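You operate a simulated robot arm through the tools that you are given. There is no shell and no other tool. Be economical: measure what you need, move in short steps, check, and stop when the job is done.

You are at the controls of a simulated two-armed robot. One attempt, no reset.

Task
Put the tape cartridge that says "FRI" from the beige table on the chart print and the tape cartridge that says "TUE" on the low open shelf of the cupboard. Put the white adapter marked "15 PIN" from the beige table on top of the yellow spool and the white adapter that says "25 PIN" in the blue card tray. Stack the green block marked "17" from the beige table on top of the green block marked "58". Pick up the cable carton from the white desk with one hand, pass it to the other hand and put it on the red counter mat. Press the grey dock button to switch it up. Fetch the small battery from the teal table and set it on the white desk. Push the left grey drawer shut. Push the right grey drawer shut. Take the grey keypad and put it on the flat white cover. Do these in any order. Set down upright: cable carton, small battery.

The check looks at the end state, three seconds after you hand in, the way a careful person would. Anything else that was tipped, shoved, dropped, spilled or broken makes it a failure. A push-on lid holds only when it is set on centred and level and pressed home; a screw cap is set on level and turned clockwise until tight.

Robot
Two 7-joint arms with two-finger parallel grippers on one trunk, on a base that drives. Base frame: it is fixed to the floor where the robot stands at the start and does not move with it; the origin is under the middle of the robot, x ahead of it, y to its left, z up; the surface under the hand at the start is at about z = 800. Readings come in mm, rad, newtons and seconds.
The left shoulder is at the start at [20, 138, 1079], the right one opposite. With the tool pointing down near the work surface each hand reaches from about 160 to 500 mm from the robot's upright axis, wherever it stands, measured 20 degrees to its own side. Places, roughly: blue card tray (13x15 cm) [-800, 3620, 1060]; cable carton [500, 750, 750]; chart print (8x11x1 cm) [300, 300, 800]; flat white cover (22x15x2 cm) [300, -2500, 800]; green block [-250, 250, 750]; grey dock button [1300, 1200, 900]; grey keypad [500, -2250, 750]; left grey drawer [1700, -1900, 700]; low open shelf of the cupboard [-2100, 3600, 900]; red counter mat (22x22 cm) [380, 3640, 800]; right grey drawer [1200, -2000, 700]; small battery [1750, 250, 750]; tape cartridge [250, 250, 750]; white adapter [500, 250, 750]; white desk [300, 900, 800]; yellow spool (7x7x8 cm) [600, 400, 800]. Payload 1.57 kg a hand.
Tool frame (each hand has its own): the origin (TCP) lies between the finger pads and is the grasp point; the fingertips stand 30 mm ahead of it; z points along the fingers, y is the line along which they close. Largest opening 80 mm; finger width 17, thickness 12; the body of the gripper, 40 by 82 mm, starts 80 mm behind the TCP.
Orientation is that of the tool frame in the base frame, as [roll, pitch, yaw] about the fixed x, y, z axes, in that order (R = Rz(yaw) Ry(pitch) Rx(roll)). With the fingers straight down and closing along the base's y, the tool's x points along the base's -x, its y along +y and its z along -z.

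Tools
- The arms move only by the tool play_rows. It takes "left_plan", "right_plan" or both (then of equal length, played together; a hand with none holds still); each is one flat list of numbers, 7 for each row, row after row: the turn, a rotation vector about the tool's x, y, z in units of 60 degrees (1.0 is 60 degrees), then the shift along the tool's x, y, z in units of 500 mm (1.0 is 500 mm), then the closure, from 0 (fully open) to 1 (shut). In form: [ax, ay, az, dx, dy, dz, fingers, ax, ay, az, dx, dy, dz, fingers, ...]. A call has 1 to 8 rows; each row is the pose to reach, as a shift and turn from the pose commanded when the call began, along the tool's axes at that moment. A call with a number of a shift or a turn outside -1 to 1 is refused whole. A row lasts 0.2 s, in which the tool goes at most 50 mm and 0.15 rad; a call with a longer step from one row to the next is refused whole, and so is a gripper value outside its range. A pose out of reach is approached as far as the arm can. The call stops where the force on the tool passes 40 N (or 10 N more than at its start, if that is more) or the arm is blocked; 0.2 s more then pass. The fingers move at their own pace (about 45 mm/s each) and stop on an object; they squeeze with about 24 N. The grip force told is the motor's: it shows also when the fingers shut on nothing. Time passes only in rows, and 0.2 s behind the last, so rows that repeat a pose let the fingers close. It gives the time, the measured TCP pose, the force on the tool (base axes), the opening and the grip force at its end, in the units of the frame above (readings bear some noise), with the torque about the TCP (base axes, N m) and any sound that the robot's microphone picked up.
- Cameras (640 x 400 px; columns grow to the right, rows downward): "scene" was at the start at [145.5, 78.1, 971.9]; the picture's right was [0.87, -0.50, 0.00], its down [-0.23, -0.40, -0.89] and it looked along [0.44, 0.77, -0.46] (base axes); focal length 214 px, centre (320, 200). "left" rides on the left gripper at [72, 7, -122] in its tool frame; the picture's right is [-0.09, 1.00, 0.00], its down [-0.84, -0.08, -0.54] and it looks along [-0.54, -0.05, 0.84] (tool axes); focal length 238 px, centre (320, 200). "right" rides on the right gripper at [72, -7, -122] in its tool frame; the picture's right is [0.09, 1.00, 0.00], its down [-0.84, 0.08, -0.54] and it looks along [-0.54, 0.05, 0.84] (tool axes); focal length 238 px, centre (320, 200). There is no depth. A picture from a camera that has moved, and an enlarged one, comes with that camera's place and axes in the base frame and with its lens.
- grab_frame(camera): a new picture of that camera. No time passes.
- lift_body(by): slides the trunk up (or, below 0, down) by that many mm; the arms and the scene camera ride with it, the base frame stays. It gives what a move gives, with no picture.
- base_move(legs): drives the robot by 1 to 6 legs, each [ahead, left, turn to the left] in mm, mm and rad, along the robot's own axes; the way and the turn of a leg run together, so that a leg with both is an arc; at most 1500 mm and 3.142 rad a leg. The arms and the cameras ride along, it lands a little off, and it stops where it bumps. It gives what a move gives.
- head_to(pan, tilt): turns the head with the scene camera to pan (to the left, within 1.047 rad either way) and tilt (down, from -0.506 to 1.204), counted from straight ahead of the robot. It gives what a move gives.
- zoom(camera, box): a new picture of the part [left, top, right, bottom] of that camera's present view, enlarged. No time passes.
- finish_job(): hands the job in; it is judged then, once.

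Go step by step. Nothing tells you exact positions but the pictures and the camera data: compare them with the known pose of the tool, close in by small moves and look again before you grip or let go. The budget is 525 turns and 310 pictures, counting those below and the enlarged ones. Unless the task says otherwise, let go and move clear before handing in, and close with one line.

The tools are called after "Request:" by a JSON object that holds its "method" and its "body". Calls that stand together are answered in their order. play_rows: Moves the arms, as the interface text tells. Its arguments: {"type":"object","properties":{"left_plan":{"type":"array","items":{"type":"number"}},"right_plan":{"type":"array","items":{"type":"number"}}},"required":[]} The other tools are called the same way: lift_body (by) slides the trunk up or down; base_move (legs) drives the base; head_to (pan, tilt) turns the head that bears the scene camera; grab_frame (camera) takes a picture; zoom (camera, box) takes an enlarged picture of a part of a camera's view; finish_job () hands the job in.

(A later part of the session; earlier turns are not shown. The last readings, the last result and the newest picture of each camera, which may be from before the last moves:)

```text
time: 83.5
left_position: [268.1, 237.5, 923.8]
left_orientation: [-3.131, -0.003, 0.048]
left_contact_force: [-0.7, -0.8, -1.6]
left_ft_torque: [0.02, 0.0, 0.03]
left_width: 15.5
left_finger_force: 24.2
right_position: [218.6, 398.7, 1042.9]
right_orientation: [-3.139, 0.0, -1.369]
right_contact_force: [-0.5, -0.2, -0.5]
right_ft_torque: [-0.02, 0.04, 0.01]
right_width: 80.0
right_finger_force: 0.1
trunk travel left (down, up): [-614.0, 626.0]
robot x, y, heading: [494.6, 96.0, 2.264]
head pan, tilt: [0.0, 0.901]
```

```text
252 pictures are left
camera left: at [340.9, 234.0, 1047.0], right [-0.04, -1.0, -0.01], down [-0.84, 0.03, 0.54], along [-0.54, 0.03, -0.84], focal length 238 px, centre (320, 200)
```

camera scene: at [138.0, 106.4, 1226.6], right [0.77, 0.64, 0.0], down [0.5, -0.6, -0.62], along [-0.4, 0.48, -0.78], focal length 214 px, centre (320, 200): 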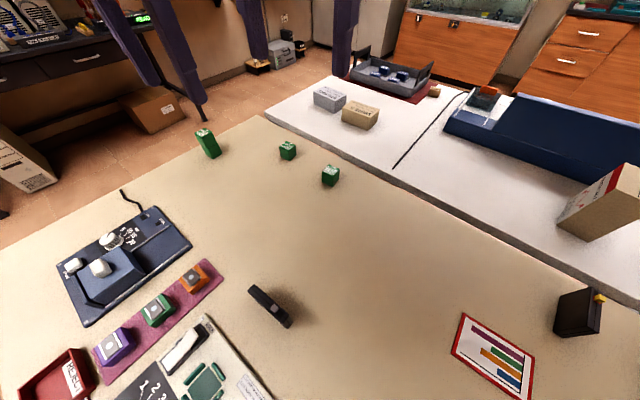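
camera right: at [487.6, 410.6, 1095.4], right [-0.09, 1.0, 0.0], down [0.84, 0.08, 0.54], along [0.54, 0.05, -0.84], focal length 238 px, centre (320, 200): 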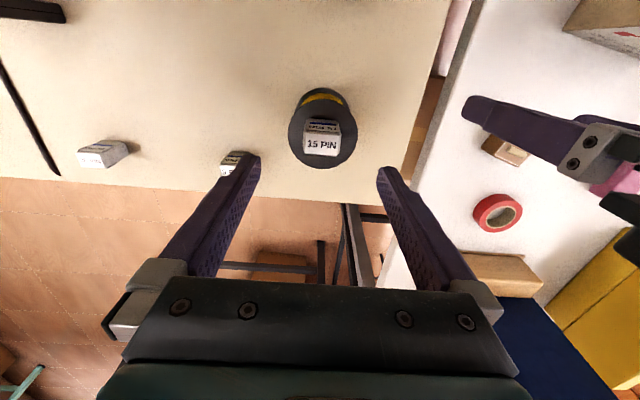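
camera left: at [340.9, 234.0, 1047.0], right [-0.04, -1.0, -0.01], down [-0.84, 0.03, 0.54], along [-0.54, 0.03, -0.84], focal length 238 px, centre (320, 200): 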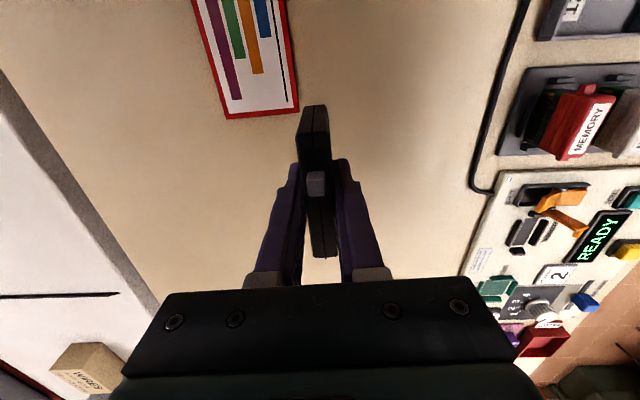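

Request:
{"method": "head_to", "body": {"pan": -0.9, "tilt": 0.9}}

Request:
{"method": "base_move", "body": {"legs": [[-40, -60, 0]]}}

Request:
{"method": "grab_frame", "body": {"camera": "left"}}

```text
time: 84.7
left_position: [269.8, 239.2, 924.9]
left_orientation: [-3.132, -0.001, 0.047]
left_contact_force: [-0.4, 0.2, -0.5]
left_ft_torque: [-0.03, 0.01, 0.01]
left_width: 15.5
left_finger_force: 24.6
right_position: [219.0, 397.3, 1043.0]
right_orientation: [-3.139, 0.001, -1.37]
right_contact_force: [-0.9, -0.2, -0.7]
right_ft_torque: [0.03, -0.04, 0.0]
right_width: 80.0
right_finger_force: 0.0
trunk travel left (down, up): [-614.0, 626.0]
robot x, y, heading: [497.1, 99.6, 2.263]
head pan, tilt: [-0.901, 0.901]
```

```text
time: 85.7
left_position: [338.8, 245.5, 925.4]
left_orientation: [-3.132, -0.001, 0.047]
left_contact_force: [0.4, 0.0, -2.1]
left_ft_torque: [-0.02, 0.0, -0.04]
left_width: 15.4
left_finger_force: 24.7
right_position: [289.5, 404.5, 1042.1]
right_orientation: [-3.141, 0.002, -1.372]
right_contact_force: [-0.7, -0.2, -0.1]
right_ft_torque: [0.02, 0.01, 0.01]
right_width: 80.0
right_finger_force: 0.0
trunk travel left (down, up): [-614.0, 626.0]
robot x, y, heading: [564.8, 100.5, 2.262]
head pan, tilt: [-0.901, 0.901]
```

```text
251 pictures are left
camera left: at [411.1, 240.7, 1047.0], right [-0.05, -1.0, -0.01], down [-0.84, 0.03, 0.54], along [-0.54, 0.03, -0.84], focal length 238 px, centre (320, 200)
```

left: 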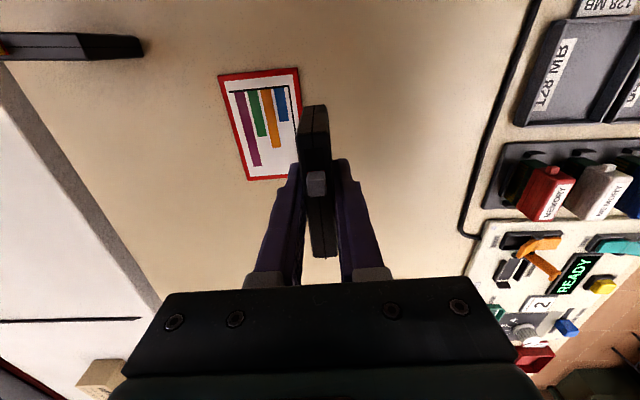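

Request:
{"method": "play_rows", "body": {"left_plan": [0, 0, 0, 0.002, -0.05, 0, 1, 0, 0, 0, 0.003, -0.101, 0.02, 1, 0, 0, 0, 0.003, -0.101, 0.08, 1]}}

Request:
{"method": "grab_frame", "body": {"camera": "left"}}

```text
time: 86.5
left_position: [337.7, 297.7, 885.7]
left_orientation: [-3.132, -0.002, 0.047]
left_contact_force: [-0.7, 0.8, -0.8]
left_ft_torque: [0.02, 0.01, 0.0]
left_width: 15.4
left_finger_force: 24.0
right_position: [290.5, 404.3, 1043.2]
right_orientation: [-3.14, 0.0, -1.372]
right_contact_force: [0.3, -0.5, -0.1]
right_ft_torque: [0.01, 0.02, -0.02]
right_width: 80.1
right_finger_force: 0.1
trunk travel left (down, up): [-614.0, 626.0]
robot x, y, heading: [569.9, 102.0, 2.263]
head pan, tilt: [-0.901, 0.901]
```

```text
250 pictures are left
camera left: at [409.5, 292.8, 1008.0], right [-0.05, -1.0, -0.01], down [-0.84, 0.03, 0.54], along [-0.54, 0.03, -0.84], focal length 238 px, centre (320, 200)
```

left: 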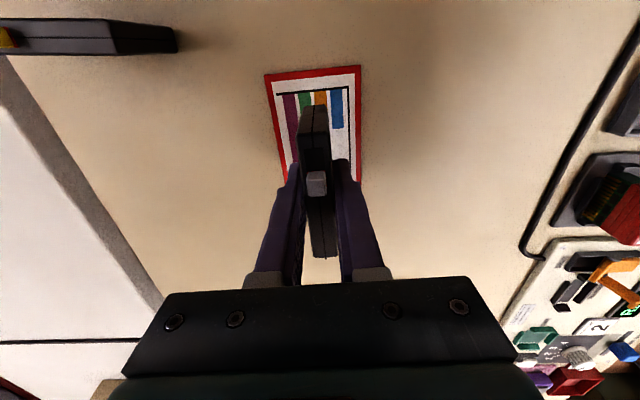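

Request:
{"method": "play_rows", "body": {"left_plan": [0, 0, 0, 0.005, 0, 0.03, 1, 0, 0, 0, 0.005, 0, 0.05, 1, 0, 0, 0, 0.005, 0, 0.055, 1, 0, 0, 0, 0.005, 0, 0.059, 1, 0, 0, 0, 0.005, 0, 0.063, 1, 0, 0, 0, 0.005, 0, 0.066, 1]}}

```text
time: 87.9
left_position: [340.3, 296.7, 852.0]
left_orientation: [-3.131, -0.001, 0.047]
left_contact_force: [-0.2, 0.5, -0.9]
left_ft_torque: [0.0, 0.02, 0.02]
left_width: 15.8
left_finger_force: 24.0
right_position: [289.8, 405.4, 1043.0]
right_orientation: [-3.139, 0.002, -1.372]
right_contact_force: [-0.4, -0.1, -0.3]
right_ft_torque: [-0.01, -0.01, 0.04]
right_width: 80.1
right_finger_force: 0.0
trunk travel left (down, up): [-614.0, 626.0]
robot x, y, heading: [570.2, 102.9, 2.256]
head pan, tilt: [-0.901, 0.901]
```

Request:
{"method": "play_rows", "body": {"left_plan": [0, 0, 0, 0, 0, 0.003, 1, 0, 0, 0, 0, 0, 0.006, 1, 0, 0, 0, 0, 0, 0.009, 1, 0, 0, 0, 0, 0, 0.012, 1, 0, 0, 0, 0, 0, 0.015, 1]}}

Request:
{"method": "grab_frame", "body": {"camera": "left"}}

```text
time: 89.1
left_position: [341.0, 297.2, 846.9]
left_orientation: [-3.127, -0.003, 0.046]
left_contact_force: [2.6, -4.6, 20.8]
left_ft_torque: [-0.19, -0.02, 0.0]
left_width: 15.5
left_finger_force: 23.8
right_position: [289.1, 405.8, 1043.7]
right_orientation: [-3.139, 0.002, -1.371]
right_contact_force: [-0.1, -0.6, -0.3]
right_ft_torque: [-0.01, 0.0, -0.01]
right_width: 79.9
right_finger_force: 0.1
trunk travel left (down, up): [-614.0, 626.0]
robot x, y, heading: [565.9, 102.1, 2.258]
head pan, tilt: [-0.901, 0.901]
```

```text
249 pictures are left
camera left: at [412.7, 292.4, 968.5], right [-0.05, -1.0, -0.01], down [-0.84, 0.03, 0.54], along [-0.54, 0.04, -0.84], focal length 238 px, centre (320, 200)
```

left: 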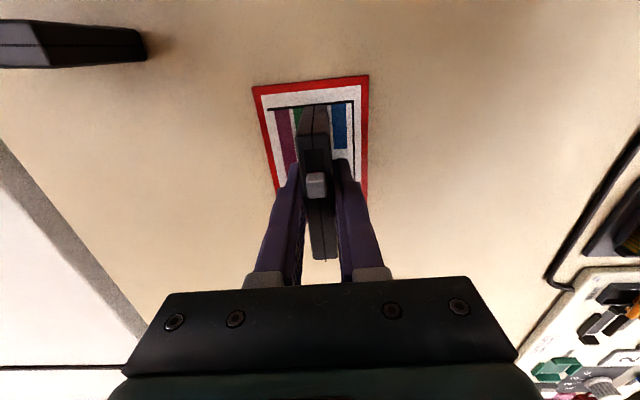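

It rests on the chart. I release and lift.

Request:
{"method": "play_rows", "body": {"left_plan": [0, 0, 0, 0, 0, -0.003, 1, 0, 0, 0, 0, 0, -0.003, 0.8, 0, 0, 0, 0, 0, -0.003, 0.5, 0, 0, 0, 0, 0, -0.003, 0.4, 0, 0, 0, 0, 0, -0.09, 0.4, 0, 0, 0, 0, 0, -0.18, 0.4]}}

Request:
{"method": "grab_frame", "body": {"camera": "left"}}

```text
time: 90.5
left_position: [341.2, 295.9, 935.7]
left_orientation: [-3.13, 0.0, 0.046]
left_contact_force: [0.5, 0.5, -0.7]
left_ft_torque: [0.03, 0.05, 0.0]
left_width: 48.2
left_finger_force: 0.0
right_position: [289.0, 406.3, 1043.0]
right_orientation: [-3.14, 0.002, -1.372]
right_contact_force: [0.0, -0.6, -0.5]
right_ft_torque: [-0.01, -0.01, -0.01]
right_width: 80.0
right_finger_force: 0.0
trunk travel left (down, up): [-614.0, 626.0]
robot x, y, heading: [565.0, 101.2, 2.265]
head pan, tilt: [-0.901, 0.901]
```

```text
248 pictures are left
camera left: at [413.6, 290.9, 1057.2], right [-0.04, -1.0, -0.01], down [-0.84, 0.03, 0.54], along [-0.54, 0.03, -0.84], focal length 238 px, centre (320, 200)
```

left: 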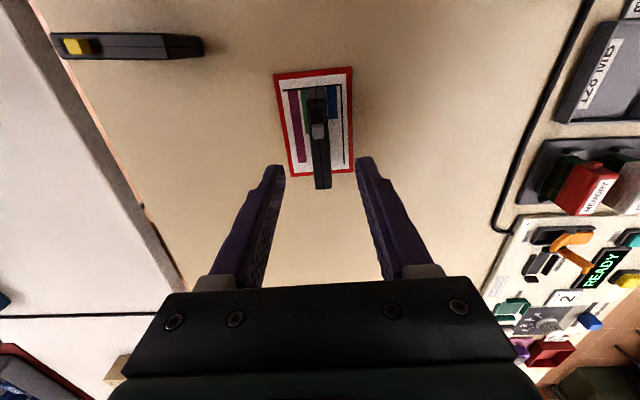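

FRI is placed. Next the right hand goes above TUE, which lies along y at about (415,436).

Request:
{"method": "play_rows", "body": {"right_plan": [0, 0, 0.06, -0.004, -0.087, 0, 0, 0, 0, 0.13, -0.008, -0.173, 0, 0, 0, 0, 0.19, -0.011, -0.259, 0, 0], "left_plan": [0, 0, 0, -0.032, 0.024, -0.04, 0.4, 0, 0, 0, -0.064, 0.048, -0.08, 0.2, 0, 0, 0, -0.096, 0.072, -0.1, 0]}}

Request:
{"method": "grab_frame", "body": {"camera": "right"}}

```text
time: 91.3
left_position: [296.1, 256.6, 982.9]
left_orientation: [-3.133, -0.004, 0.045]
left_contact_force: [-0.1, -0.6, 0.0]
left_ft_torque: [0.01, -0.01, -0.01]
left_width: 79.8
left_finger_force: 0.1
right_position: [414.0, 438.9, 1044.0]
right_orientation: [-3.14, 0.002, -1.572]
right_contact_force: [-0.3, -0.5, 0.3]
right_ft_torque: [-0.02, 0.0, 0.01]
right_width: 79.8
right_finger_force: 0.0
trunk travel left (down, up): [-614.0, 626.0]
robot x, y, heading: [564.7, 105.0, 2.257]
head pan, tilt: [-0.901, 0.901]
```

```text
247 pictures are left
camera right: at [421.3, 365.9, 1166.0], right [-1.0, -0.09, 0.0], down [-0.08, 0.84, 0.54], along [-0.05, 0.54, -0.84], focal length 238 px, centre (320, 200)
```

right: 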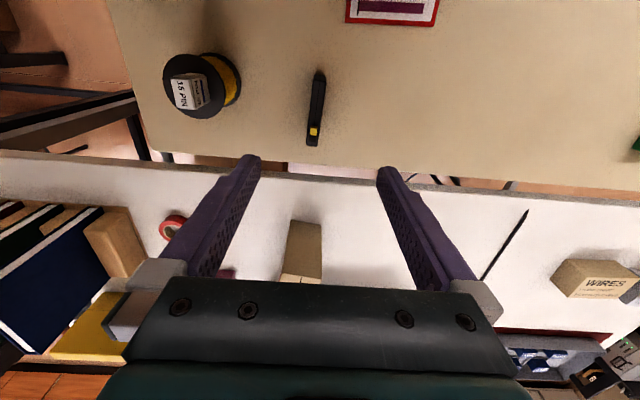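

Request:
{"method": "play_rows", "body": {"right_plan": [0, 0, 0, 0.005, -0.007, 0.09, 0, 0, 0, 0, 0.01, -0.014, 0.18, 0, 0, 0, 0, 0.01, -0.014, 0.23, 0], "left_plan": [0, 0, 0, -0.05, 0.04, 0, 0, 0, 0, 0, -0.1, 0.08, 0, 0, 0, 0, 0, -0.15, 0.12, 0, 0]}}

Request:
{"method": "grab_frame", "body": {"camera": "right"}}

```text
time: 92.1
left_position: [222.4, 194.1, 984.3]
left_orientation: [-3.13, -0.001, 0.044]
left_contact_force: [0.3, -0.5, -0.4]
left_ft_torque: [-0.02, 0.0, 0.02]
left_width: 80.2
left_finger_force: 0.0
right_position: [423.5, 431.4, 928.1]
right_orientation: [-3.14, 0.002, -1.57]
right_contact_force: [-0.6, -0.6, -0.1]
right_ft_torque: [-0.01, 0.02, 0.03]
right_width: 79.8
right_finger_force: 0.0
trunk travel left (down, up): [-614.0, 626.0]
robot x, y, heading: [564.8, 102.5, 2.261]
head pan, tilt: [-0.901, 0.901]
```

```text
246 pictures are left
camera right: at [431.3, 358.5, 1050.4], right [-1.0, -0.09, 0.0], down [-0.08, 0.84, 0.54], along [-0.05, 0.54, -0.84], focal length 238 px, centre (320, 200)
```

right: 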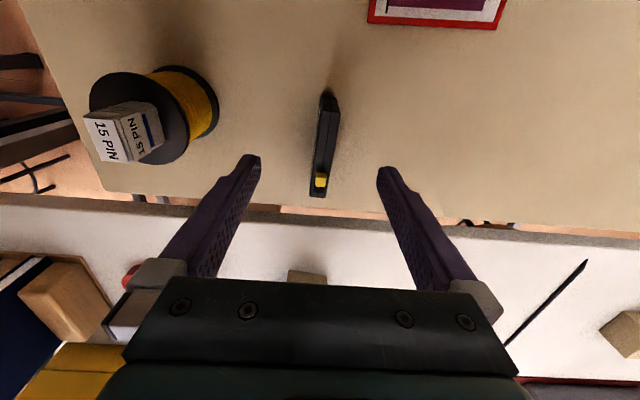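

Request:
{"method": "zoom", "body": {"camera": "right", "box": [240, 85, 400, 205]}}

```text
3.33 times, centred on (320, 145) of right
camera zoom: at [431.3, 358.5, 1050.4], right [-1.0, -0.09, 0.0], down [-0.08, 0.84, 0.54], along [-0.05, 0.54, -0.84], focal length 794 px, centre (320, 383)
```

zoom: 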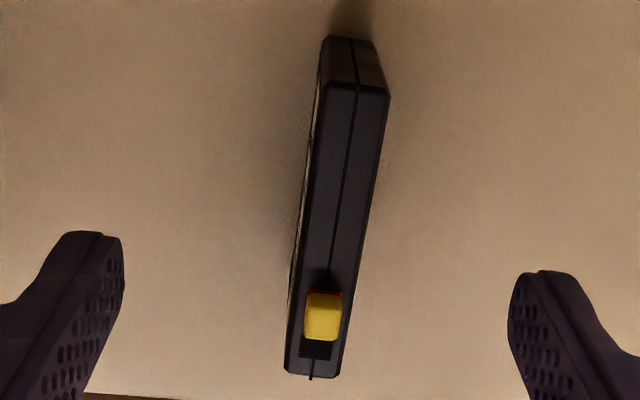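

Request:
{"method": "play_rows", "body": {"right_plan": [0, 0, 0.033, -0.017, 0.005, 0.05, 0.3, 0, 0, 0.033, -0.017, 0.005, 0.11, 0.4, 0, 0, 0.033, -0.017, 0.005, 0.166, 0.4, 0, 0, 0.033, -0.017, 0.005, 0.166, 1, 0, 0, 0.033, -0.017, 0.005, 0.166, 1, 0, 0, 0.033, -0.017, 0.005, 0.166, 1]}}

Request:
{"method": "grab_frame", "body": {"camera": "right"}}

```text
time: 93.5
left_position: [223.5, 194.0, 982.9]
left_orientation: [-3.132, -0.001, 0.045]
left_contact_force: [1.2, -0.2, 0.0]
left_ft_torque: [-0.01, -0.02, -0.03]
left_width: 80.0
left_finger_force: 0.0
right_position: [418.8, 439.1, 846.6]
right_orientation: [-3.139, 0.002, -1.604]
right_contact_force: [0.8, -1.3, -0.1]
right_ft_torque: [0.0, -0.01, 0.0]
right_width: 15.7
right_finger_force: 22.2
trunk travel left (down, up): [-614.0, 626.0]
robot x, y, heading: [566.1, 101.8, 2.258]
head pan, tilt: [-0.901, 0.901]
```

```text
244 pictures are left
camera right: at [424.1, 365.8, 969.2], right [-1.0, -0.06, 0.0], down [-0.05, 0.84, 0.54], along [-0.03, 0.54, -0.84], focal length 238 px, centre (320, 200)
```

right: 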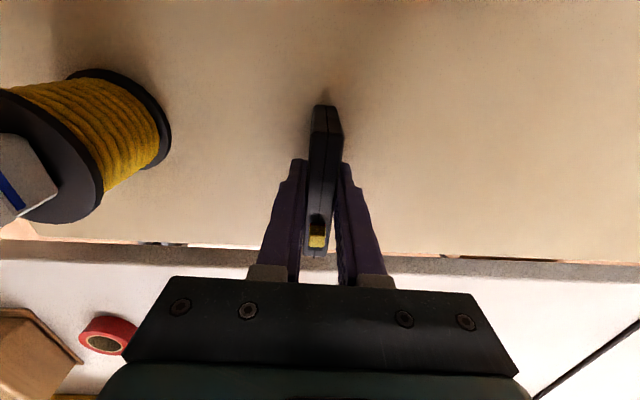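

TUE held in the right hand. I lift, raise the trunk, and drive to face the 25 PIN adapter for the left hand.

Request:
{"method": "play_rows", "body": {"right_plan": [0, 0, 0, 0, 0, -0.09, 1, 0, 0, 0, 0, 0, -0.18, 1, 0, 0, 0, 0, 0, -0.26, 1]}}

Request:
{"method": "lift_body", "body": {"by": 150}}

Request:
{"method": "base_move", "body": {"legs": [[0, 0, -2.26], [-236, -42, 0]]}}

Request:
{"method": "grab_frame", "body": {"camera": "left"}}

```text
time: 94.3
left_position: [221.8, 194.8, 984.0]
left_orientation: [-3.132, -0.003, 0.048]
left_contact_force: [-0.1, -0.4, 0.5]
left_ft_torque: [0.02, 0.01, 0.06]
left_width: 80.3
left_finger_force: 0.1
right_position: [419.1, 440.4, 975.8]
right_orientation: [-3.14, 0.001, -1.608]
right_contact_force: [0.4, 0.3, -1.5]
right_ft_torque: [0.01, 0.03, 0.01]
right_width: 15.6
right_finger_force: 23.6
trunk travel left (down, up): [-614.0, 626.0]
robot x, y, heading: [568.1, 105.1, 2.268]
head pan, tilt: [-0.901, 0.901]
```

```text
time: 96.1
left_position: [222.2, 194.4, 1133.9]
left_orientation: [-3.132, -0.001, 0.045]
left_contact_force: [0.2, 0.0, -0.3]
left_ft_torque: [0.01, -0.01, 0.0]
left_width: 79.8
left_finger_force: 0.0
right_position: [418.0, 442.6, 1127.5]
right_orientation: [-3.138, 0.002, -1.604]
right_contact_force: [-0.3, -0.2, -1.5]
right_ft_torque: [0.03, 0.03, -0.02]
right_width: 15.7
right_finger_force: 24.4
trunk travel left (down, up): [-764.0, 476.0]
robot x, y, heading: [566.3, 104.4, 2.26]
head pan, tilt: [-0.901, 0.901]
```

```text
time: 103.2
left_position: [629.4, 268.3, 1133.4]
left_orientation: [-3.128, -0.002, -2.22]
left_contact_force: [0.1, -0.2, -0.6]
left_ft_torque: [-0.02, 0.0, 0.0]
left_width: 79.9
left_finger_force: 0.1
right_position: [692.9, -39.0, 1126.0]
right_orientation: [-3.139, 0.002, 2.412]
right_contact_force: [-0.1, 0.2, -1.0]
right_ft_torque: [0.0, -0.03, -0.02]
right_width: 15.6
right_finger_force: 23.9
trunk travel left (down, up): [-764.0, 476.0]
robot x, y, heading: [336.8, 61.0, -0.006]
head pan, tilt: [-0.901, 0.901]
```

```text
243 pictures are left
camera left: at [579.5, 216.8, 1255.5], right [-0.74, 0.68, -0.01], down [0.56, 0.62, 0.54], along [0.37, 0.39, -0.84], focal length 238 px, centre (320, 200)
```

left: 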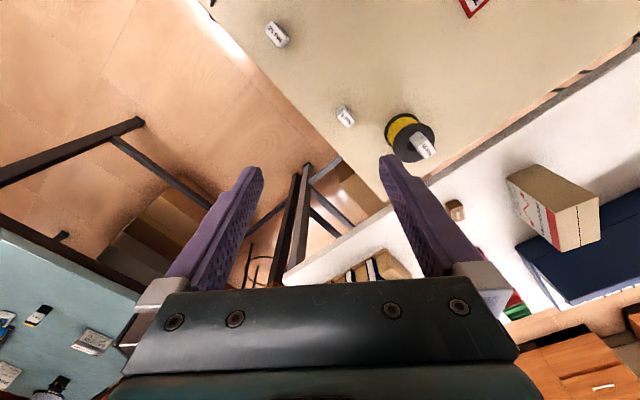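

Request:
{"method": "play_rows", "body": {"left_plan": [0, 0, 0.126, 0.026, -0.017, 0.03, 0, 0, 0, 0.252, 0.052, -0.035, 0.06, 0, 0, 0, 0.378, 0.078, -0.052, 0.09, 0, 0, 0, 0.504, 0.103, -0.07, 0.12, 0, 0, 0, 0.63, 0.129, -0.087, 0.15, 0, 0, 0, 0.756, 0.155, -0.105, 0.18, 0, 0, 0, 0.879, 0.181, -0.122, 0.2, 0]}}

Request:
{"method": "lift_body", "body": {"by": -110}}

Request:
{"method": "grab_frame", "body": {"camera": "left"}}

```text
time: 104.8
left_position: [624.5, 162.5, 1033.7]
left_orientation: [-3.136, 0.007, 3.14]
left_contact_force: [-0.2, 0.1, 0.2]
left_ft_torque: [0.0, 0.0, 0.03]
left_width: 79.9
left_finger_force: 0.0
right_position: [693.1, -39.8, 1126.3]
right_orientation: [-3.139, 0.003, 2.413]
right_contact_force: [-0.3, -0.8, -1.5]
right_ft_torque: [-0.01, -0.01, -0.04]
right_width: 15.5
right_finger_force: 23.9
trunk travel left (down, up): [-764.0, 476.0]
robot x, y, heading: [332.8, 61.4, -0.005]
head pan, tilt: [-0.901, 0.901]
```

```text
time: 106.2
left_position: [625.6, 161.3, 924.1]
left_orientation: [-3.131, 0.008, -3.14]
left_contact_force: [0.5, 0.6, -0.1]
left_ft_torque: [-0.01, -0.02, 0.01]
left_width: 79.8
left_finger_force: 0.1
right_position: [691.9, -39.5, 1016.1]
right_orientation: [-3.14, 0.002, 2.412]
right_contact_force: [-0.9, 0.7, -1.4]
right_ft_torque: [-0.03, -0.02, 0.01]
right_width: 15.6
right_finger_force: 24.2
trunk travel left (down, up): [-654.0, 586.0]
robot x, y, heading: [341.6, 60.7, -0.003]
head pan, tilt: [-0.901, 0.901]
```

```text
242 pictures are left
camera left: at [552.1, 169.9, 1045.9], right [0.09, 1.0, -0.01], down [0.83, -0.07, 0.55], along [0.55, -0.06, -0.84], focal length 238 px, centre (320, 200)
```

left: 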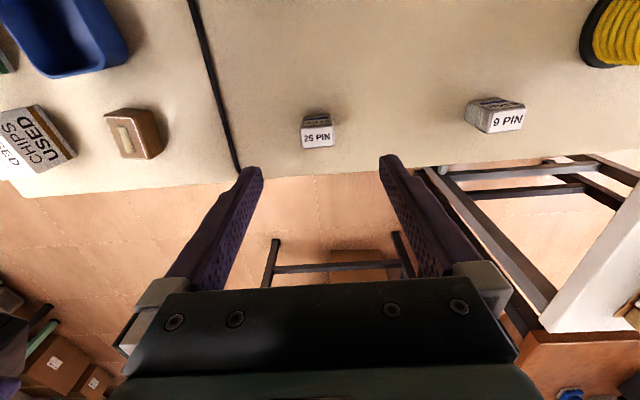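

Request:
{"method": "play_rows", "body": {"left_plan": [0, 0, 0, 0.003, -0.004, 0.06, 0, 0, 0, 0, 0.003, -0.004, 0.12, 0, 0, 0, 0, 0.003, -0.004, 0.176, 0, 0, 0, 0, 0.003, -0.004, 0.176, 0]}}

Request:
{"method": "zoom", "body": {"camera": "left", "box": [220, 100, 420, 225]}}

```text
time: 107.2
left_position: [623.1, 160.4, 837.1]
left_orientation: [-3.133, 0.006, -3.141]
left_contact_force: [-0.5, -0.3, -0.1]
left_ft_torque: [0.03, 0.01, -0.02]
left_width: 79.9
left_finger_force: 0.1
right_position: [693.0, -39.7, 1017.4]
right_orientation: [-3.14, 0.002, 2.411]
right_contact_force: [0.1, -0.6, -1.9]
right_ft_torque: [-0.02, -0.01, 0.04]
right_width: 15.1
right_finger_force: 24.2
trunk travel left (down, up): [-654.0, 586.0]
robot x, y, heading: [338.8, 63.3, -0.007]
head pan, tilt: [-0.901, 0.901]
```

```text
3.20 times, centred on (320, 162) of left
camera zoom: at [550.9, 168.6, 957.2], right [0.09, 1.0, -0.01], down [0.83, -0.07, 0.55], along [0.55, -0.06, -0.84], focal length 763 px, centre (320, 320)
```

zoom: 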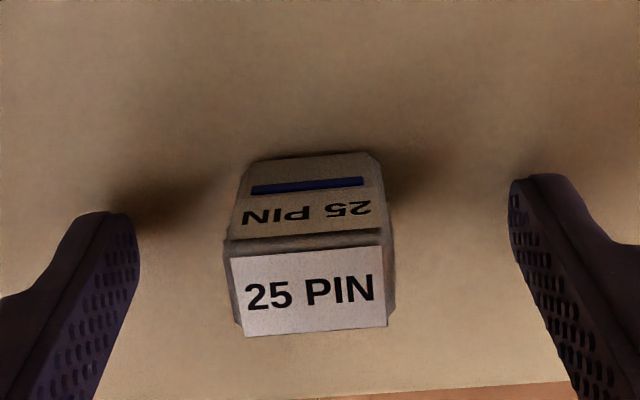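

Request:
{"method": "play_rows", "body": {"left_plan": [0, 0, 0, 0, 0, 0, 0.6, 0, 0, 0, 0, 0, 0, 1, 0, 0, 0, 0, 0, 0, 1, 0, 0, 0, 0, 0, 0, 1, 0, 0, 0, 0, 0, -0.09, 1, 0, 0, 0, 0, 0, -0.18, 1]}}

Request:
{"method": "lift_body", "body": {"by": 300}}

Request:
{"method": "grab_frame", "body": {"camera": "left"}}

```text
time: 108.6
left_position: [621.8, 162.9, 924.3]
left_orientation: [-3.135, 0.006, -3.14]
left_contact_force: [-0.5, 0.0, -0.8]
left_ft_torque: [0.02, -0.01, 0.0]
left_width: 29.1
left_finger_force: 23.7
right_position: [692.1, -39.5, 1016.6]
right_orientation: [-3.139, 0.002, 2.413]
right_contact_force: [-0.1, 0.3, -0.9]
right_ft_torque: [-0.01, 0.0, 0.02]
right_width: 15.6
right_finger_force: 24.1
trunk travel left (down, up): [-654.0, 586.0]
robot x, y, heading: [336.1, 64.8, -0.007]
head pan, tilt: [-0.901, 0.901]
```

```text
time: 111.6
left_position: [620.9, 161.5, 1224.3]
left_orientation: [-3.133, 0.008, -3.141]
left_contact_force: [0.5, 0.0, -0.7]
left_ft_torque: [0.01, 0.01, 0.02]
left_width: 29.1
left_finger_force: 23.9
right_position: [691.7, -39.6, 1317.4]
right_orientation: [-3.14, 0.002, 2.411]
right_contact_force: [-0.9, -0.1, -1.0]
right_ft_torque: [-0.03, -0.01, 0.02]
right_width: 15.5
right_finger_force: 24.2
trunk travel left (down, up): [-954.0, 286.0]
robot x, y, heading: [336.6, 63.3, -0.002]
head pan, tilt: [-0.901, 0.901]
```

```text
240 pictures are left
camera left: at [548.2, 169.6, 1345.0], right [0.09, 1.0, -0.01], down [0.83, -0.07, 0.55], along [0.55, -0.06, -0.84], focal length 238 px, centre (320, 200)
```

left: 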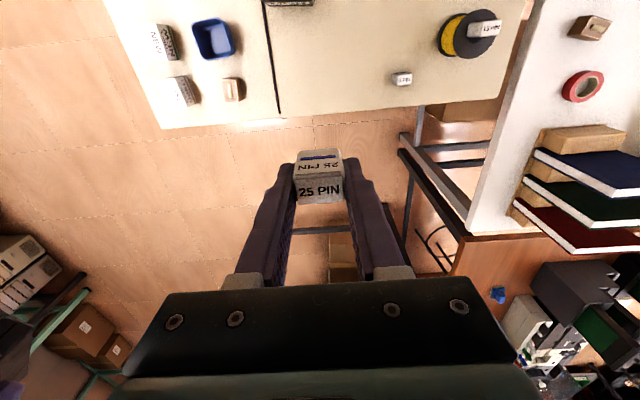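

Both items are held. I turn to face +y, drive to the corridor at the left (x≈-750), and look ahead.

Request:
{"method": "base_move", "body": {"legs": [[0, 0, 1.575], [0, 1080, 0]]}}

Request:
{"method": "head_to", "body": {"pan": 0.0, "tilt": 0.35}}

Request:
{"method": "grab_frame", "body": {"camera": "scene"}}

```text
time: 121.1
left_position: [-865.1, 388.7, 1224.3]
left_orientation: [-3.133, 0.008, -1.598]
left_contact_force: [0.2, -0.8, -1.1]
left_ft_torque: [-0.01, -0.05, 0.01]
left_width: 29.4
left_finger_force: 23.9
right_position: [-661.2, 453.9, 1316.8]
right_orientation: [-3.14, 0.003, -2.33]
right_contact_force: [0.2, -0.3, -1.1]
right_ft_torque: [-0.01, 0.03, 0.02]
right_width: 15.7
right_finger_force: 23.7
trunk travel left (down, up): [-954.0, 286.0]
robot x, y, heading: [-773.1, 102.8, 1.537]
head pan, tilt: [-0.901, 0.901]
```

```text
time: 122.3
left_position: [-863.9, 387.7, 1223.8]
left_orientation: [-3.132, 0.007, -1.598]
left_contact_force: [0.1, -0.1, 0.0]
left_ft_torque: [0.02, 0.03, 0.0]
left_width: 29.3
left_finger_force: 24.1
right_position: [-660.7, 455.1, 1318.1]
right_orientation: [-3.14, 0.001, -2.33]
right_contact_force: [-0.9, 0.0, -1.2]
right_ft_torque: [-0.02, 0.01, 0.0]
right_width: 15.7
right_finger_force: 24.5
trunk travel left (down, up): [-954.0, 286.0]
robot x, y, heading: [-773.8, 101.7, 1.533]
head pan, tilt: [0.0, 0.351]
```

```text
239 pictures are left
camera scene: at [-767.1, 294.0, 1484.1], right [1.0, -0.04, 0.0], down [-0.01, -0.34, -0.94], along [0.03, 0.94, -0.34], focal length 214 px, centre (320, 200)
```

scene: 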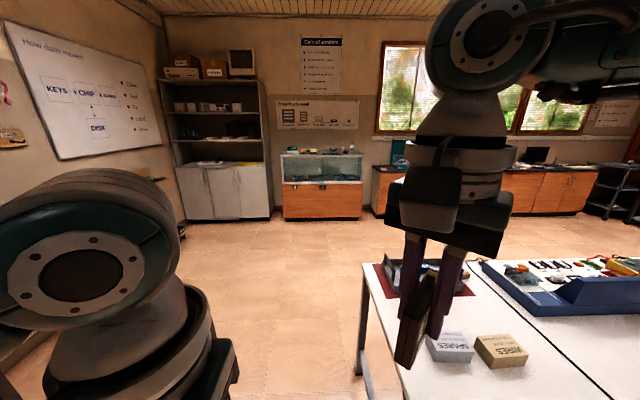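

Clear floor ahead. I drive to the display case where the blue tray sits.

Request:
{"method": "base_move", "body": {"legs": [[0, -60, 0.038], [1500, 0, 0], [1250, 0, 0]]}}

Request:
{"method": "head_to", "body": {"pan": 0.0, "tilt": 0.7}}

Request:
{"method": "grab_frame", "body": {"camera": "scene"}}

```text
time: 136.0
left_position: [-768.1, 3098.7, 1222.9]
left_orientation: [-3.134, 0.007, -1.594]
left_contact_force: [-0.5, -0.6, -0.7]
left_ft_torque: [-0.01, 0.02, 0.0]
left_width: 29.2
left_finger_force: 24.3
right_position: [-564.8, 3166.1, 1316.7]
right_orientation: [-3.14, 0.002, -2.327]
right_contact_force: [-0.5, -0.2, -1.1]
right_ft_torque: [0.0, -0.02, 0.02]
right_width: 15.7
right_finger_force: 24.3
trunk travel left (down, up): [-954.0, 286.0]
robot x, y, heading: [-678.5, 2816.3, 1.534]
head pan, tilt: [0.0, 0.351]
```

```text
time: 136.8
left_position: [-768.3, 3099.3, 1223.8]
left_orientation: [-3.134, 0.006, -1.595]
left_contact_force: [0.1, -0.2, -1.1]
left_ft_torque: [0.01, 0.04, 0.02]
left_width: 29.3
left_finger_force: 24.0
right_position: [-565.7, 3164.8, 1316.4]
right_orientation: [-3.141, 0.001, -2.326]
right_contact_force: [0.1, 0.4, -1.2]
right_ft_torque: [-0.01, 0.01, 0.01]
right_width: 15.8
right_finger_force: 24.5
trunk travel left (down, up): [-954.0, 286.0]
robot x, y, heading: [-678.8, 2813.0, 1.54]
head pan, tilt: [0.0, 0.7]
```

```text
238 pictures are left
camera scene: at [-671.1, 2997.1, 1452.8], right [1.0, -0.03, 0.0], down [-0.02, -0.64, -0.77], along [0.02, 0.77, -0.64], focal length 214 px, centre (320, 200)
```

scene: 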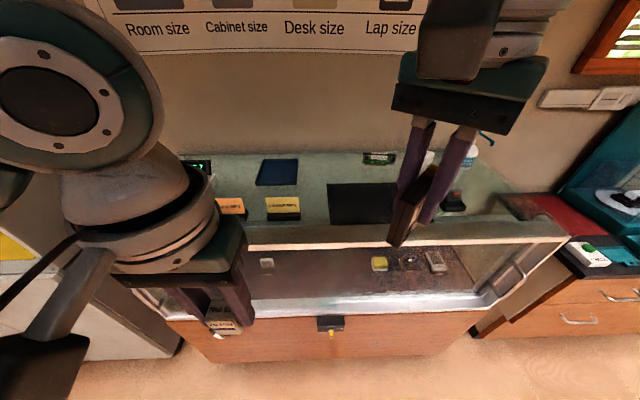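

The blue tray is at about (-797,3622). I drive closer with hands high.

Request:
{"method": "base_move", "body": {"legs": [[350, 0, 0.03]]}}

Request:
{"method": "head_to", "body": {"pan": 0.5, "tilt": 0.9}}

Request:
{"method": "grab_frame", "body": {"camera": "scene"}}

Request:
{"method": "grab_frame", "body": {"camera": "left"}}

```text
time: 139.1
left_position: [-768.5, 3449.0, 1224.1]
left_orientation: [-3.133, 0.008, -1.571]
left_contact_force: [0.1, -0.4, -0.1]
left_ft_torque: [0.0, -0.02, -0.01]
left_width: 29.0
left_finger_force: 24.1
right_position: [-567.0, 3521.8, 1316.5]
right_orientation: [-3.14, 0.001, -2.302]
right_contact_force: [0.2, -0.6, -1.1]
right_ft_torque: [-0.01, 0.01, 0.03]
right_width: 15.4
right_finger_force: 24.2
trunk travel left (down, up): [-954.0, 286.0]
robot x, y, heading: [-669.5, 3170.1, 1.561]
head pan, tilt: [0.0, 0.7]
```

```text
time: 140.1
left_position: [-768.3, 3450.3, 1222.6]
left_orientation: [-3.134, 0.008, -1.572]
left_contact_force: [-0.3, -0.6, -0.3]
left_ft_torque: [0.02, 0.04, 0.02]
left_width: 29.5
left_finger_force: 24.4
right_position: [-566.6, 3521.8, 1317.4]
right_orientation: [-3.141, 0.003, -2.302]
right_contact_force: [0.6, -0.1, -1.5]
right_ft_torque: [-0.03, 0.02, -0.02]
right_width: 15.8
right_finger_force: 23.7
trunk travel left (down, up): [-954.0, 286.0]
robot x, y, heading: [-668.0, 3166.3, 1.564]
head pan, tilt: [0.499, 0.901]
```

```text
237 pictures are left
camera scene: at [-705.0, 3332.6, 1436.6], right [0.88, 0.47, 0.0], down [0.37, -0.69, -0.62], along [-0.29, 0.55, -0.78], focal length 214 px, centre (320, 200)
```

scene: 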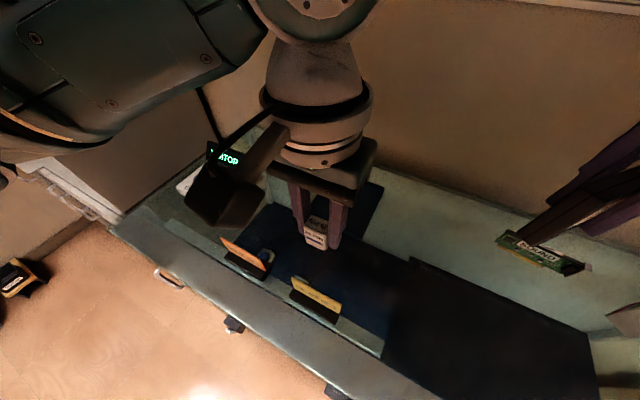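

```text
236 pictures are left
camera left: at [-776.1, 3378.2, 1344.9], right [-1.0, 0.09, -0.01], down [0.07, 0.83, 0.55], along [0.06, 0.55, -0.84], focal length 238 px, centre (320, 200)
```

left: 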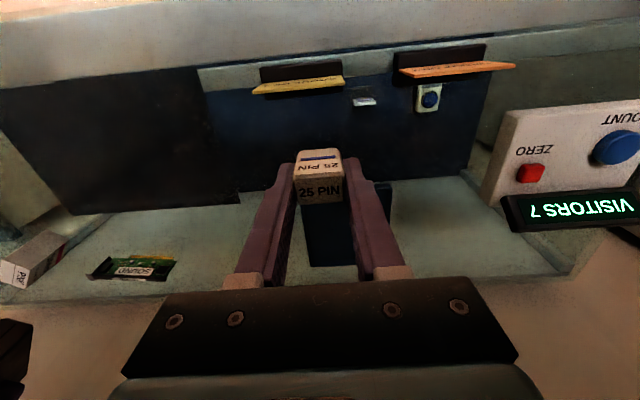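

The tray's centre is at about (-788,3617). I move the left hand over it at this height.

Request:
{"method": "play_rows", "body": {"left_plan": [0, 0, 0, -0.085, 0.011, 0, 1, 0, 0, 0, -0.17, 0.022, 0, 1, 0, 0, 0, -0.255, 0.033, 0, 1, 0, 0, 0, -0.334, 0.042, 0, 1]}}

Request:
{"method": "grab_frame", "body": {"camera": "left"}}

```text
time: 141.1
left_position: [-790.8, 3617.8, 1223.8]
left_orientation: [-3.132, 0.009, -1.573]
left_contact_force: [0.6, -0.1, -1.1]
left_ft_torque: [0.02, 0.0, -0.01]
left_width: 29.3
left_finger_force: 23.9
right_position: [-567.6, 3522.2, 1317.2]
right_orientation: [-3.139, 0.001, -2.301]
right_contact_force: [-0.1, -0.7, -0.6]
right_ft_torque: [0.0, 0.0, -0.03]
right_width: 15.4
right_finger_force: 24.2
trunk travel left (down, up): [-954.0, 286.0]
robot x, y, heading: [-668.7, 3165.8, 1.567]
head pan, tilt: [0.499, 0.901]
```

```text
235 pictures are left
camera left: at [-798.9, 3544.4, 1344.2], right [-1.0, 0.1, -0.01], down [0.08, 0.83, 0.55], along [0.06, 0.55, -0.83], focal length 238 px, centre (320, 200)
```

left: 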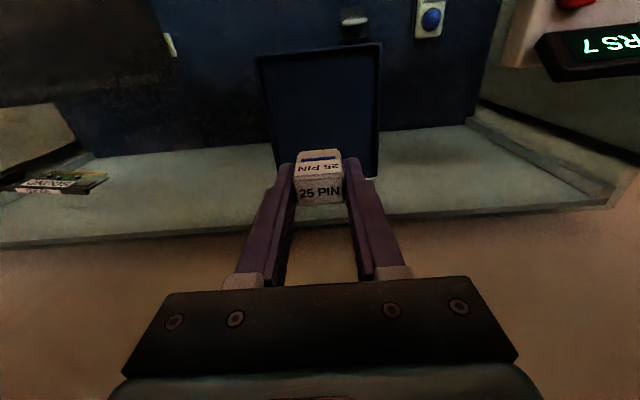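

Request:
{"method": "lift_body", "body": {"by": -75}}

Request:
{"method": "grab_frame", "body": {"camera": "left"}}

```text
time: 142.2
left_position: [-791.8, 3616.6, 1147.7]
left_orientation: [-3.132, 0.007, -1.571]
left_contact_force: [0.4, -0.3, -0.6]
left_ft_torque: [0.01, 0.01, -0.01]
left_width: 29.4
left_finger_force: 24.2
right_position: [-567.9, 3521.9, 1241.4]
right_orientation: [-3.14, 0.001, -2.302]
right_contact_force: [-0.3, -0.9, -0.9]
right_ft_torque: [0.0, 0.02, -0.02]
right_width: 15.7
right_finger_force: 24.3
trunk travel left (down, up): [-879.0, 361.0]
robot x, y, heading: [-665.2, 3169.0, 1.562]
head pan, tilt: [0.499, 0.901]
```

```text
234 pictures are left
camera left: at [-799.2, 3544.4, 1269.1], right [-1.0, 0.09, -0.01], down [0.07, 0.83, 0.55], along [0.06, 0.55, -0.84], focal length 238 px, centre (320, 200)
```

left: 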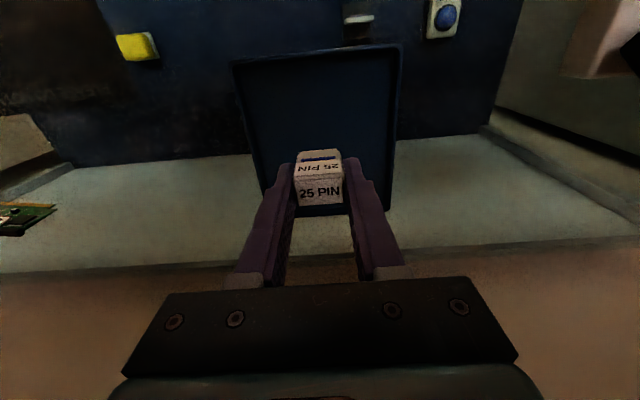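

Request:
{"method": "play_rows", "body": {"left_plan": [0, 0, 0, -0.012, 0.006, 0.04, 1, 0, 0, 0, -0.012, 0.006, 0.07, 1, 0, 0, 0, -0.012, 0.006, 0.076, 1, 0, 0, 0, -0.012, 0.006, 0.082, 1, 0, 0, 0, -0.012, 0.006, 0.088, 1, 0, 0, 0, -0.012, 0.006, 0.094, 1, 0, 0, 0, -0.012, 0.006, 0.1, 1, 0, 0, 0, -0.012, 0.006, 0.106, 1]}}

Request:
{"method": "grab_frame", "body": {"camera": "left"}}

```text
time: 144.0
left_position: [-797.3, 3607.2, 1104.1]
left_orientation: [-3.131, 0.007, -1.572]
left_contact_force: [-0.5, -0.5, -0.3]
left_ft_torque: [-0.04, 0.03, -0.01]
left_width: 29.1
left_finger_force: 24.4
left hand out of reach, approached as far as the arm can: row 1, 2, 3, 4, 5, 6, 7, 8
right_position: [-566.2, 3521.1, 1241.3]
right_orientation: [-3.138, 0.0, -2.301]
right_contact_force: [0.3, 0.5, -1.0]
right_ft_torque: [0.02, 0.0, 0.01]
right_width: 15.3
right_finger_force: 24.5
trunk travel left (down, up): [-879.0, 361.0]
robot x, y, heading: [-672.7, 3169.2, 1.564]
head pan, tilt: [0.499, 0.901]
```

```text
233 pictures are left
camera left: at [-804.8, 3534.0, 1225.7], right [-1.0, 0.09, -0.01], down [0.07, 0.83, 0.55], along [0.06, 0.55, -0.84], focal length 238 px, centre (320, 200)
```

left: 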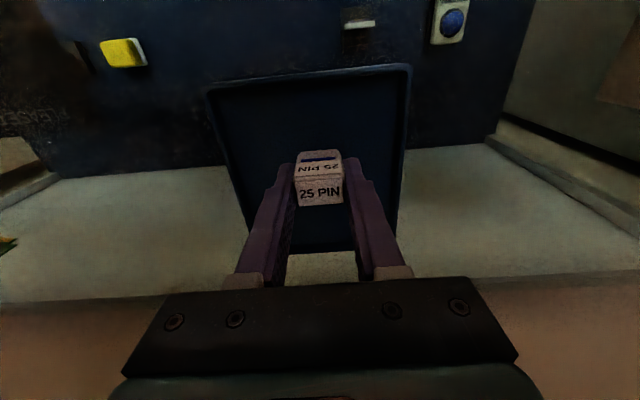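

Request:
{"method": "lift_body", "body": {"by": -4}}

Request:
{"method": "lift_body", "body": {"by": -3}}

```text
time: 144.5
left_position: [-797.2, 3605.7, 1100.7]
left_orientation: [-3.134, 0.007, -1.572]
left_contact_force: [0.0, -1.5, -0.9]
left_ft_torque: [0.01, 0.0, 0.02]
left_width: 29.3
left_finger_force: 24.3
right_position: [-565.5, 3523.0, 1237.7]
right_orientation: [-3.139, 0.001, -2.302]
right_contact_force: [0.4, -1.0, -0.2]
right_ft_torque: [0.0, 0.0, -0.03]
right_width: 15.6
right_finger_force: 24.1
trunk travel left (down, up): [-875.0, 365.0]
robot x, y, heading: [-668.6, 3165.3, 1.565]
head pan, tilt: [0.499, 0.901]
```

```text
time: 145.0
left_position: [-799.3, 3606.6, 1098.0]
left_orientation: [-3.132, 0.008, -1.569]
left_contact_force: [0.7, 0.0, 0.3]
left_ft_torque: [-0.02, 0.0, 0.02]
left_width: 29.2
left_finger_force: 24.4
right_position: [-567.9, 3521.8, 1235.8]
right_orientation: [-3.14, 0.002, -2.302]
right_contact_force: [0.3, -0.5, -0.6]
right_ft_torque: [0.0, -0.02, 0.01]
right_width: 15.7
right_finger_force: 24.2
trunk travel left (down, up): [-872.0, 368.0]
robot x, y, heading: [-671.4, 3166.6, 1.567]
head pan, tilt: [0.499, 0.901]
```

Request:
{"method": "lift_body", "body": {"by": -3}}

Request:
{"method": "lift_body", "body": {"by": -2}}

Request:
{"method": "zoom", "body": {"camera": "left", "box": [200, 100, 420, 240]}}

```text
time: 145.6
left_position: [-797.0, 3606.8, 1094.8]
left_orientation: [-3.133, 0.008, -1.571]
left_contact_force: [0.2, -0.6, -0.1]
left_ft_torque: [0.02, 0.05, 0.03]
left_width: 29.4
left_finger_force: 24.0
right_position: [-566.6, 3522.1, 1231.9]
right_orientation: [-3.14, 0.002, -2.302]
right_contact_force: [-0.7, 0.0, -0.3]
right_ft_torque: [-0.02, -0.03, -0.02]
right_width: 15.5
right_finger_force: 23.8
trunk travel left (down, up): [-869.0, 371.0]
robot x, y, heading: [-674.0, 3170.7, 1.562]
head pan, tilt: [0.499, 0.901]
```

```text
time: 146.1
left_position: [-796.7, 3606.7, 1091.8]
left_orientation: [-3.132, 0.006, -1.572]
left_contact_force: [0.5, -2.2, 6.2]
left_ft_torque: [-0.11, 0.07, 0.06]
left_width: 29.4
left_finger_force: 24.2
right_position: [-566.5, 3523.5, 1229.4]
right_orientation: [-3.141, 0.001, -2.301]
right_contact_force: [-0.2, 0.8, -1.1]
right_ft_torque: [-0.01, 0.0, -0.01]
right_width: 15.6
right_finger_force: 24.1
trunk travel left (down, up): [-867.0, 373.0]
robot x, y, heading: [-670.4, 3168.1, 1.564]
head pan, tilt: [0.499, 0.901]
```

```text
2.86 times, centred on (310, 170) of left
camera zoom: at [-804.8, 3534.3, 1214.2], right [-1.0, 0.09, -0.01], down [0.07, 0.83, 0.55], along [0.06, 0.55, -0.84], focal length 681 px, centre (349, 286)
```

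zoom: 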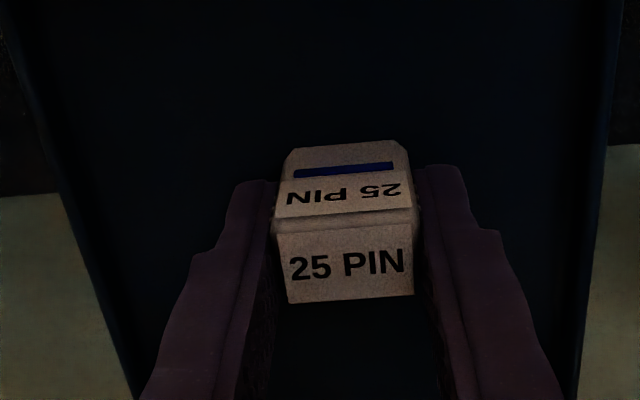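

Contact; release, then raise the trunk.

Request:
{"method": "play_rows", "body": {"left_plan": [0, 0, 0, 0, 0, 0, 0.8, 0, 0, 0, 0, 0, 0, 0.5, 0, 0, 0, 0, 0, 0, 0.4, 0, 0, 0, 0, 0, 0, 0.4]}}

Request:
{"method": "lift_body", "body": {"by": 130}}

Request:
{"method": "grab_frame", "body": {"camera": "left"}}

```text
time: 147.1
left_position: [-797.4, 3606.8, 1094.1]
left_orientation: [-3.132, 0.006, -1.571]
left_contact_force: [-0.7, 0.1, 0.1]
left_ft_torque: [0.04, -0.01, -0.01]
left_width: 48.0
left_finger_force: 0.1
right_position: [-567.2, 3522.5, 1229.2]
right_orientation: [-3.141, 0.001, -2.303]
right_contact_force: [-0.4, -0.2, -1.6]
right_ft_torque: [0.01, -0.03, 0.0]
right_width: 15.6
right_finger_force: 24.1
trunk travel left (down, up): [-867.0, 373.0]
robot x, y, heading: [-671.7, 3168.5, 1.561]
head pan, tilt: [0.499, 0.901]
```

```text
time: 148.7
left_position: [-797.1, 3605.2, 1222.7]
left_orientation: [-3.132, 0.007, -1.57]
left_contact_force: [-0.1, 0.7, 0.2]
left_ft_torque: [-0.02, 0.01, -0.01]
left_width: 48.4
left_finger_force: 0.1
right_position: [-567.0, 3521.8, 1359.3]
right_orientation: [-3.14, 0.001, -2.302]
right_contact_force: [0.1, -0.2, -1.4]
right_ft_torque: [0.01, -0.02, 0.01]
right_width: 15.7
right_finger_force: 24.2
trunk travel left (down, up): [-997.0, 243.0]
robot x, y, heading: [-673.8, 3168.6, 1.565]
head pan, tilt: [0.499, 0.901]
```

```text
231 pictures are left
camera left: at [-804.8, 3534.0, 1343.6], right [-1.0, 0.09, -0.01], down [0.07, 0.83, 0.55], along [0.06, 0.55, -0.84], focal length 238 px, centre (320, 200)
```

left: 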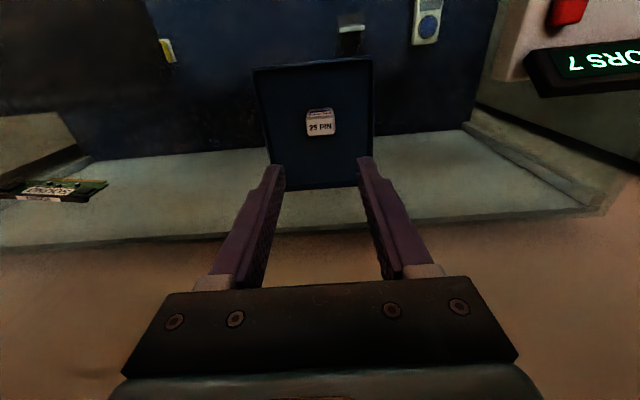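

25 PIN is in the tray. Now I back off and drive left to the cupboard shelf.

Request:
{"method": "base_move", "body": {"legs": [[-420, 0, 0], [0, 1350, 0]]}}

Request:
{"method": "head_to", "body": {"pan": 0.0, "tilt": 0.5}}

Request:
{"method": "grab_frame", "body": {"camera": "scene"}}

```text
time: 157.6
left_position: [-2169.1, 3199.1, 1223.1]
left_orientation: [-3.133, 0.007, -1.557]
left_contact_force: [0.3, -0.5, -0.4]
left_ft_torque: [0.02, 0.01, -0.03]
left_width: 47.8
left_finger_force: 0.1
right_position: [-1937.6, 3118.8, 1359.0]
right_orientation: [-3.14, 0.002, -2.287]
right_contact_force: [-0.2, 0.1, -0.8]
right_ft_torque: [-0.02, -0.02, 0.0]
right_width: 15.4
right_finger_force: 23.4
trunk travel left (down, up): [-997.0, 243.0]
robot x, y, heading: [-2032.4, 2762.6, 1.584]
head pan, tilt: [0.499, 0.901]
```

```text
time: 158.5
left_position: [-2169.9, 3198.9, 1220.6]
left_orientation: [-3.134, 0.007, -1.558]
left_contact_force: [0.9, 0.2, 0.3]
left_ft_torque: [-0.01, 0.04, -0.01]
left_width: 47.9
left_finger_force: 0.0
right_position: [-1936.6, 3118.6, 1360.0]
right_orientation: [-3.139, 0.002, -2.285]
right_contact_force: [-0.6, -0.3, -1.4]
right_ft_torque: [0.04, -0.01, -0.01]
right_width: 15.4
right_finger_force: 24.1
trunk travel left (down, up): [-997.0, 243.0]
robot x, y, heading: [-2037.5, 2759.9, 1.577]
head pan, tilt: [0.0, 0.499]
```

```text
230 pictures are left
camera scene: at [-2036.7, 2951.9, 1513.4], right [1.0, 0.01, 0.0], down [0.0, -0.48, -0.88], along [-0.01, 0.88, -0.48], focal length 214 px, centre (320, 200)
```

scene: 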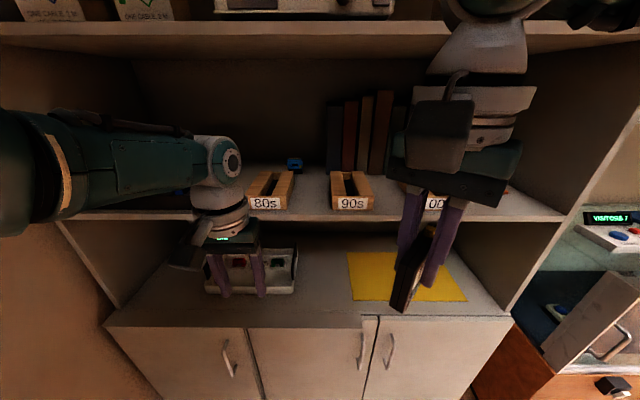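

The low shelf has a box and a yellow sheet; its front is around y≈3330–3370 with the next shelf about 350 mm above. I lower the trunk for a level look.

Request:
{"method": "lift_body", "body": {"by": -330}}

Request:
{"method": "head_to", "body": {"pan": 0.0, "tilt": 0.25}}

Request:
{"method": "grab_frame", "body": {"camera": "scene"}}

```text
time: 161.8
left_position: [-2168.5, 3199.6, 892.7]
left_orientation: [-3.131, 0.007, -1.557]
left_contact_force: [0.6, -0.3, 0.4]
left_ft_torque: [0.0, 0.02, 0.02]
left_width: 48.1
left_finger_force: 0.1
right_position: [-1937.2, 3119.4, 1030.5]
right_orientation: [-3.138, 0.003, -2.287]
right_contact_force: [0.1, 0.1, -0.4]
right_ft_torque: [0.01, 0.01, 0.0]
right_width: 15.8
right_finger_force: 23.9
trunk travel left (down, up): [-667.0, 573.0]
robot x, y, heading: [-2036.1, 2760.0, 1.578]
head pan, tilt: [0.0, 0.499]
```

```text
time: 162.5
left_position: [-2167.8, 3199.1, 893.3]
left_orientation: [-3.132, 0.007, -1.556]
left_contact_force: [-0.2, -0.7, -1.0]
left_ft_torque: [0.01, -0.02, -0.03]
left_width: 47.8
left_finger_force: 0.0
right_position: [-1936.7, 3119.4, 1030.9]
right_orientation: [-3.14, 0.001, -2.286]
right_contact_force: [0.0, 0.7, -0.8]
right_ft_torque: [0.01, 0.0, -0.01]
right_width: 15.6
right_finger_force: 24.2
trunk travel left (down, up): [-667.0, 573.0]
robot x, y, heading: [-2038.1, 2760.1, 1.579]
head pan, tilt: [0.0, 0.25]
```

```text
229 pictures are left
camera scene: at [-2036.6, 2954.3, 1206.5], right [1.0, 0.01, 0.0], down [0.0, -0.25, -0.97], along [-0.01, 0.97, -0.25], focal length 214 px, centre (320, 200)
```

scene: 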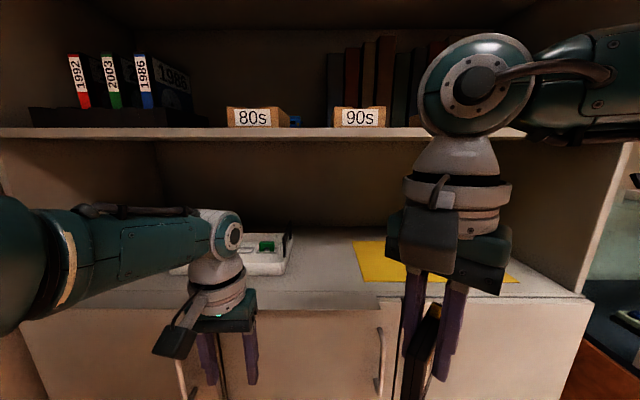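

The low shelf's front strip (y≈3326–3400) is open upward, so the right hand can set TUE there vertically. I first pull the left hand back, and turn the cartridge more parallel to the shelf edge.

Request:
{"method": "play_rows", "body": {"left_plan": [0, 0, 0, 0.08, 0, -0.02, 0.4, 0, 0, 0, 0.16, 0, -0.06, 0.4, 0, 0, 0, 0.24, 0, -0.1, 0.4, 0, 0, 0, 0.32, 0, -0.14, 0.4, 0, 0, 0, 0.38, 0, -0.18, 0.4], "right_plan": [0, 0, 0.1, 0, 0, 0, 1, 0, 0, 0.2, 0, 0, 0, 1, 0, 0, 0.3, 0, 0, 0, 1, 0, 0, 0.4, 0, 0, 0, 1, 0, 0, 0.48, 0, 0, 0, 1]}}

```text
time: 163.7
left_position: [-2167.5, 3005.9, 982.0]
left_orientation: [-3.135, 0.005, -1.557]
left_contact_force: [-0.4, -0.2, -0.2]
left_ft_torque: [0.0, -0.02, 0.0]
left_width: 47.7
left_finger_force: 0.0
right_position: [-1938.0, 3118.0, 1029.2]
right_orientation: [-3.141, 0.002, -2.792]
right_contact_force: [-0.7, 0.2, -0.8]
right_ft_torque: [-0.02, 0.02, 0.0]
right_width: 15.4
right_finger_force: 24.0
trunk travel left (down, up): [-667.0, 573.0]
robot x, y, heading: [-2033.0, 2764.3, 1.579]
head pan, tilt: [0.0, 0.25]
```

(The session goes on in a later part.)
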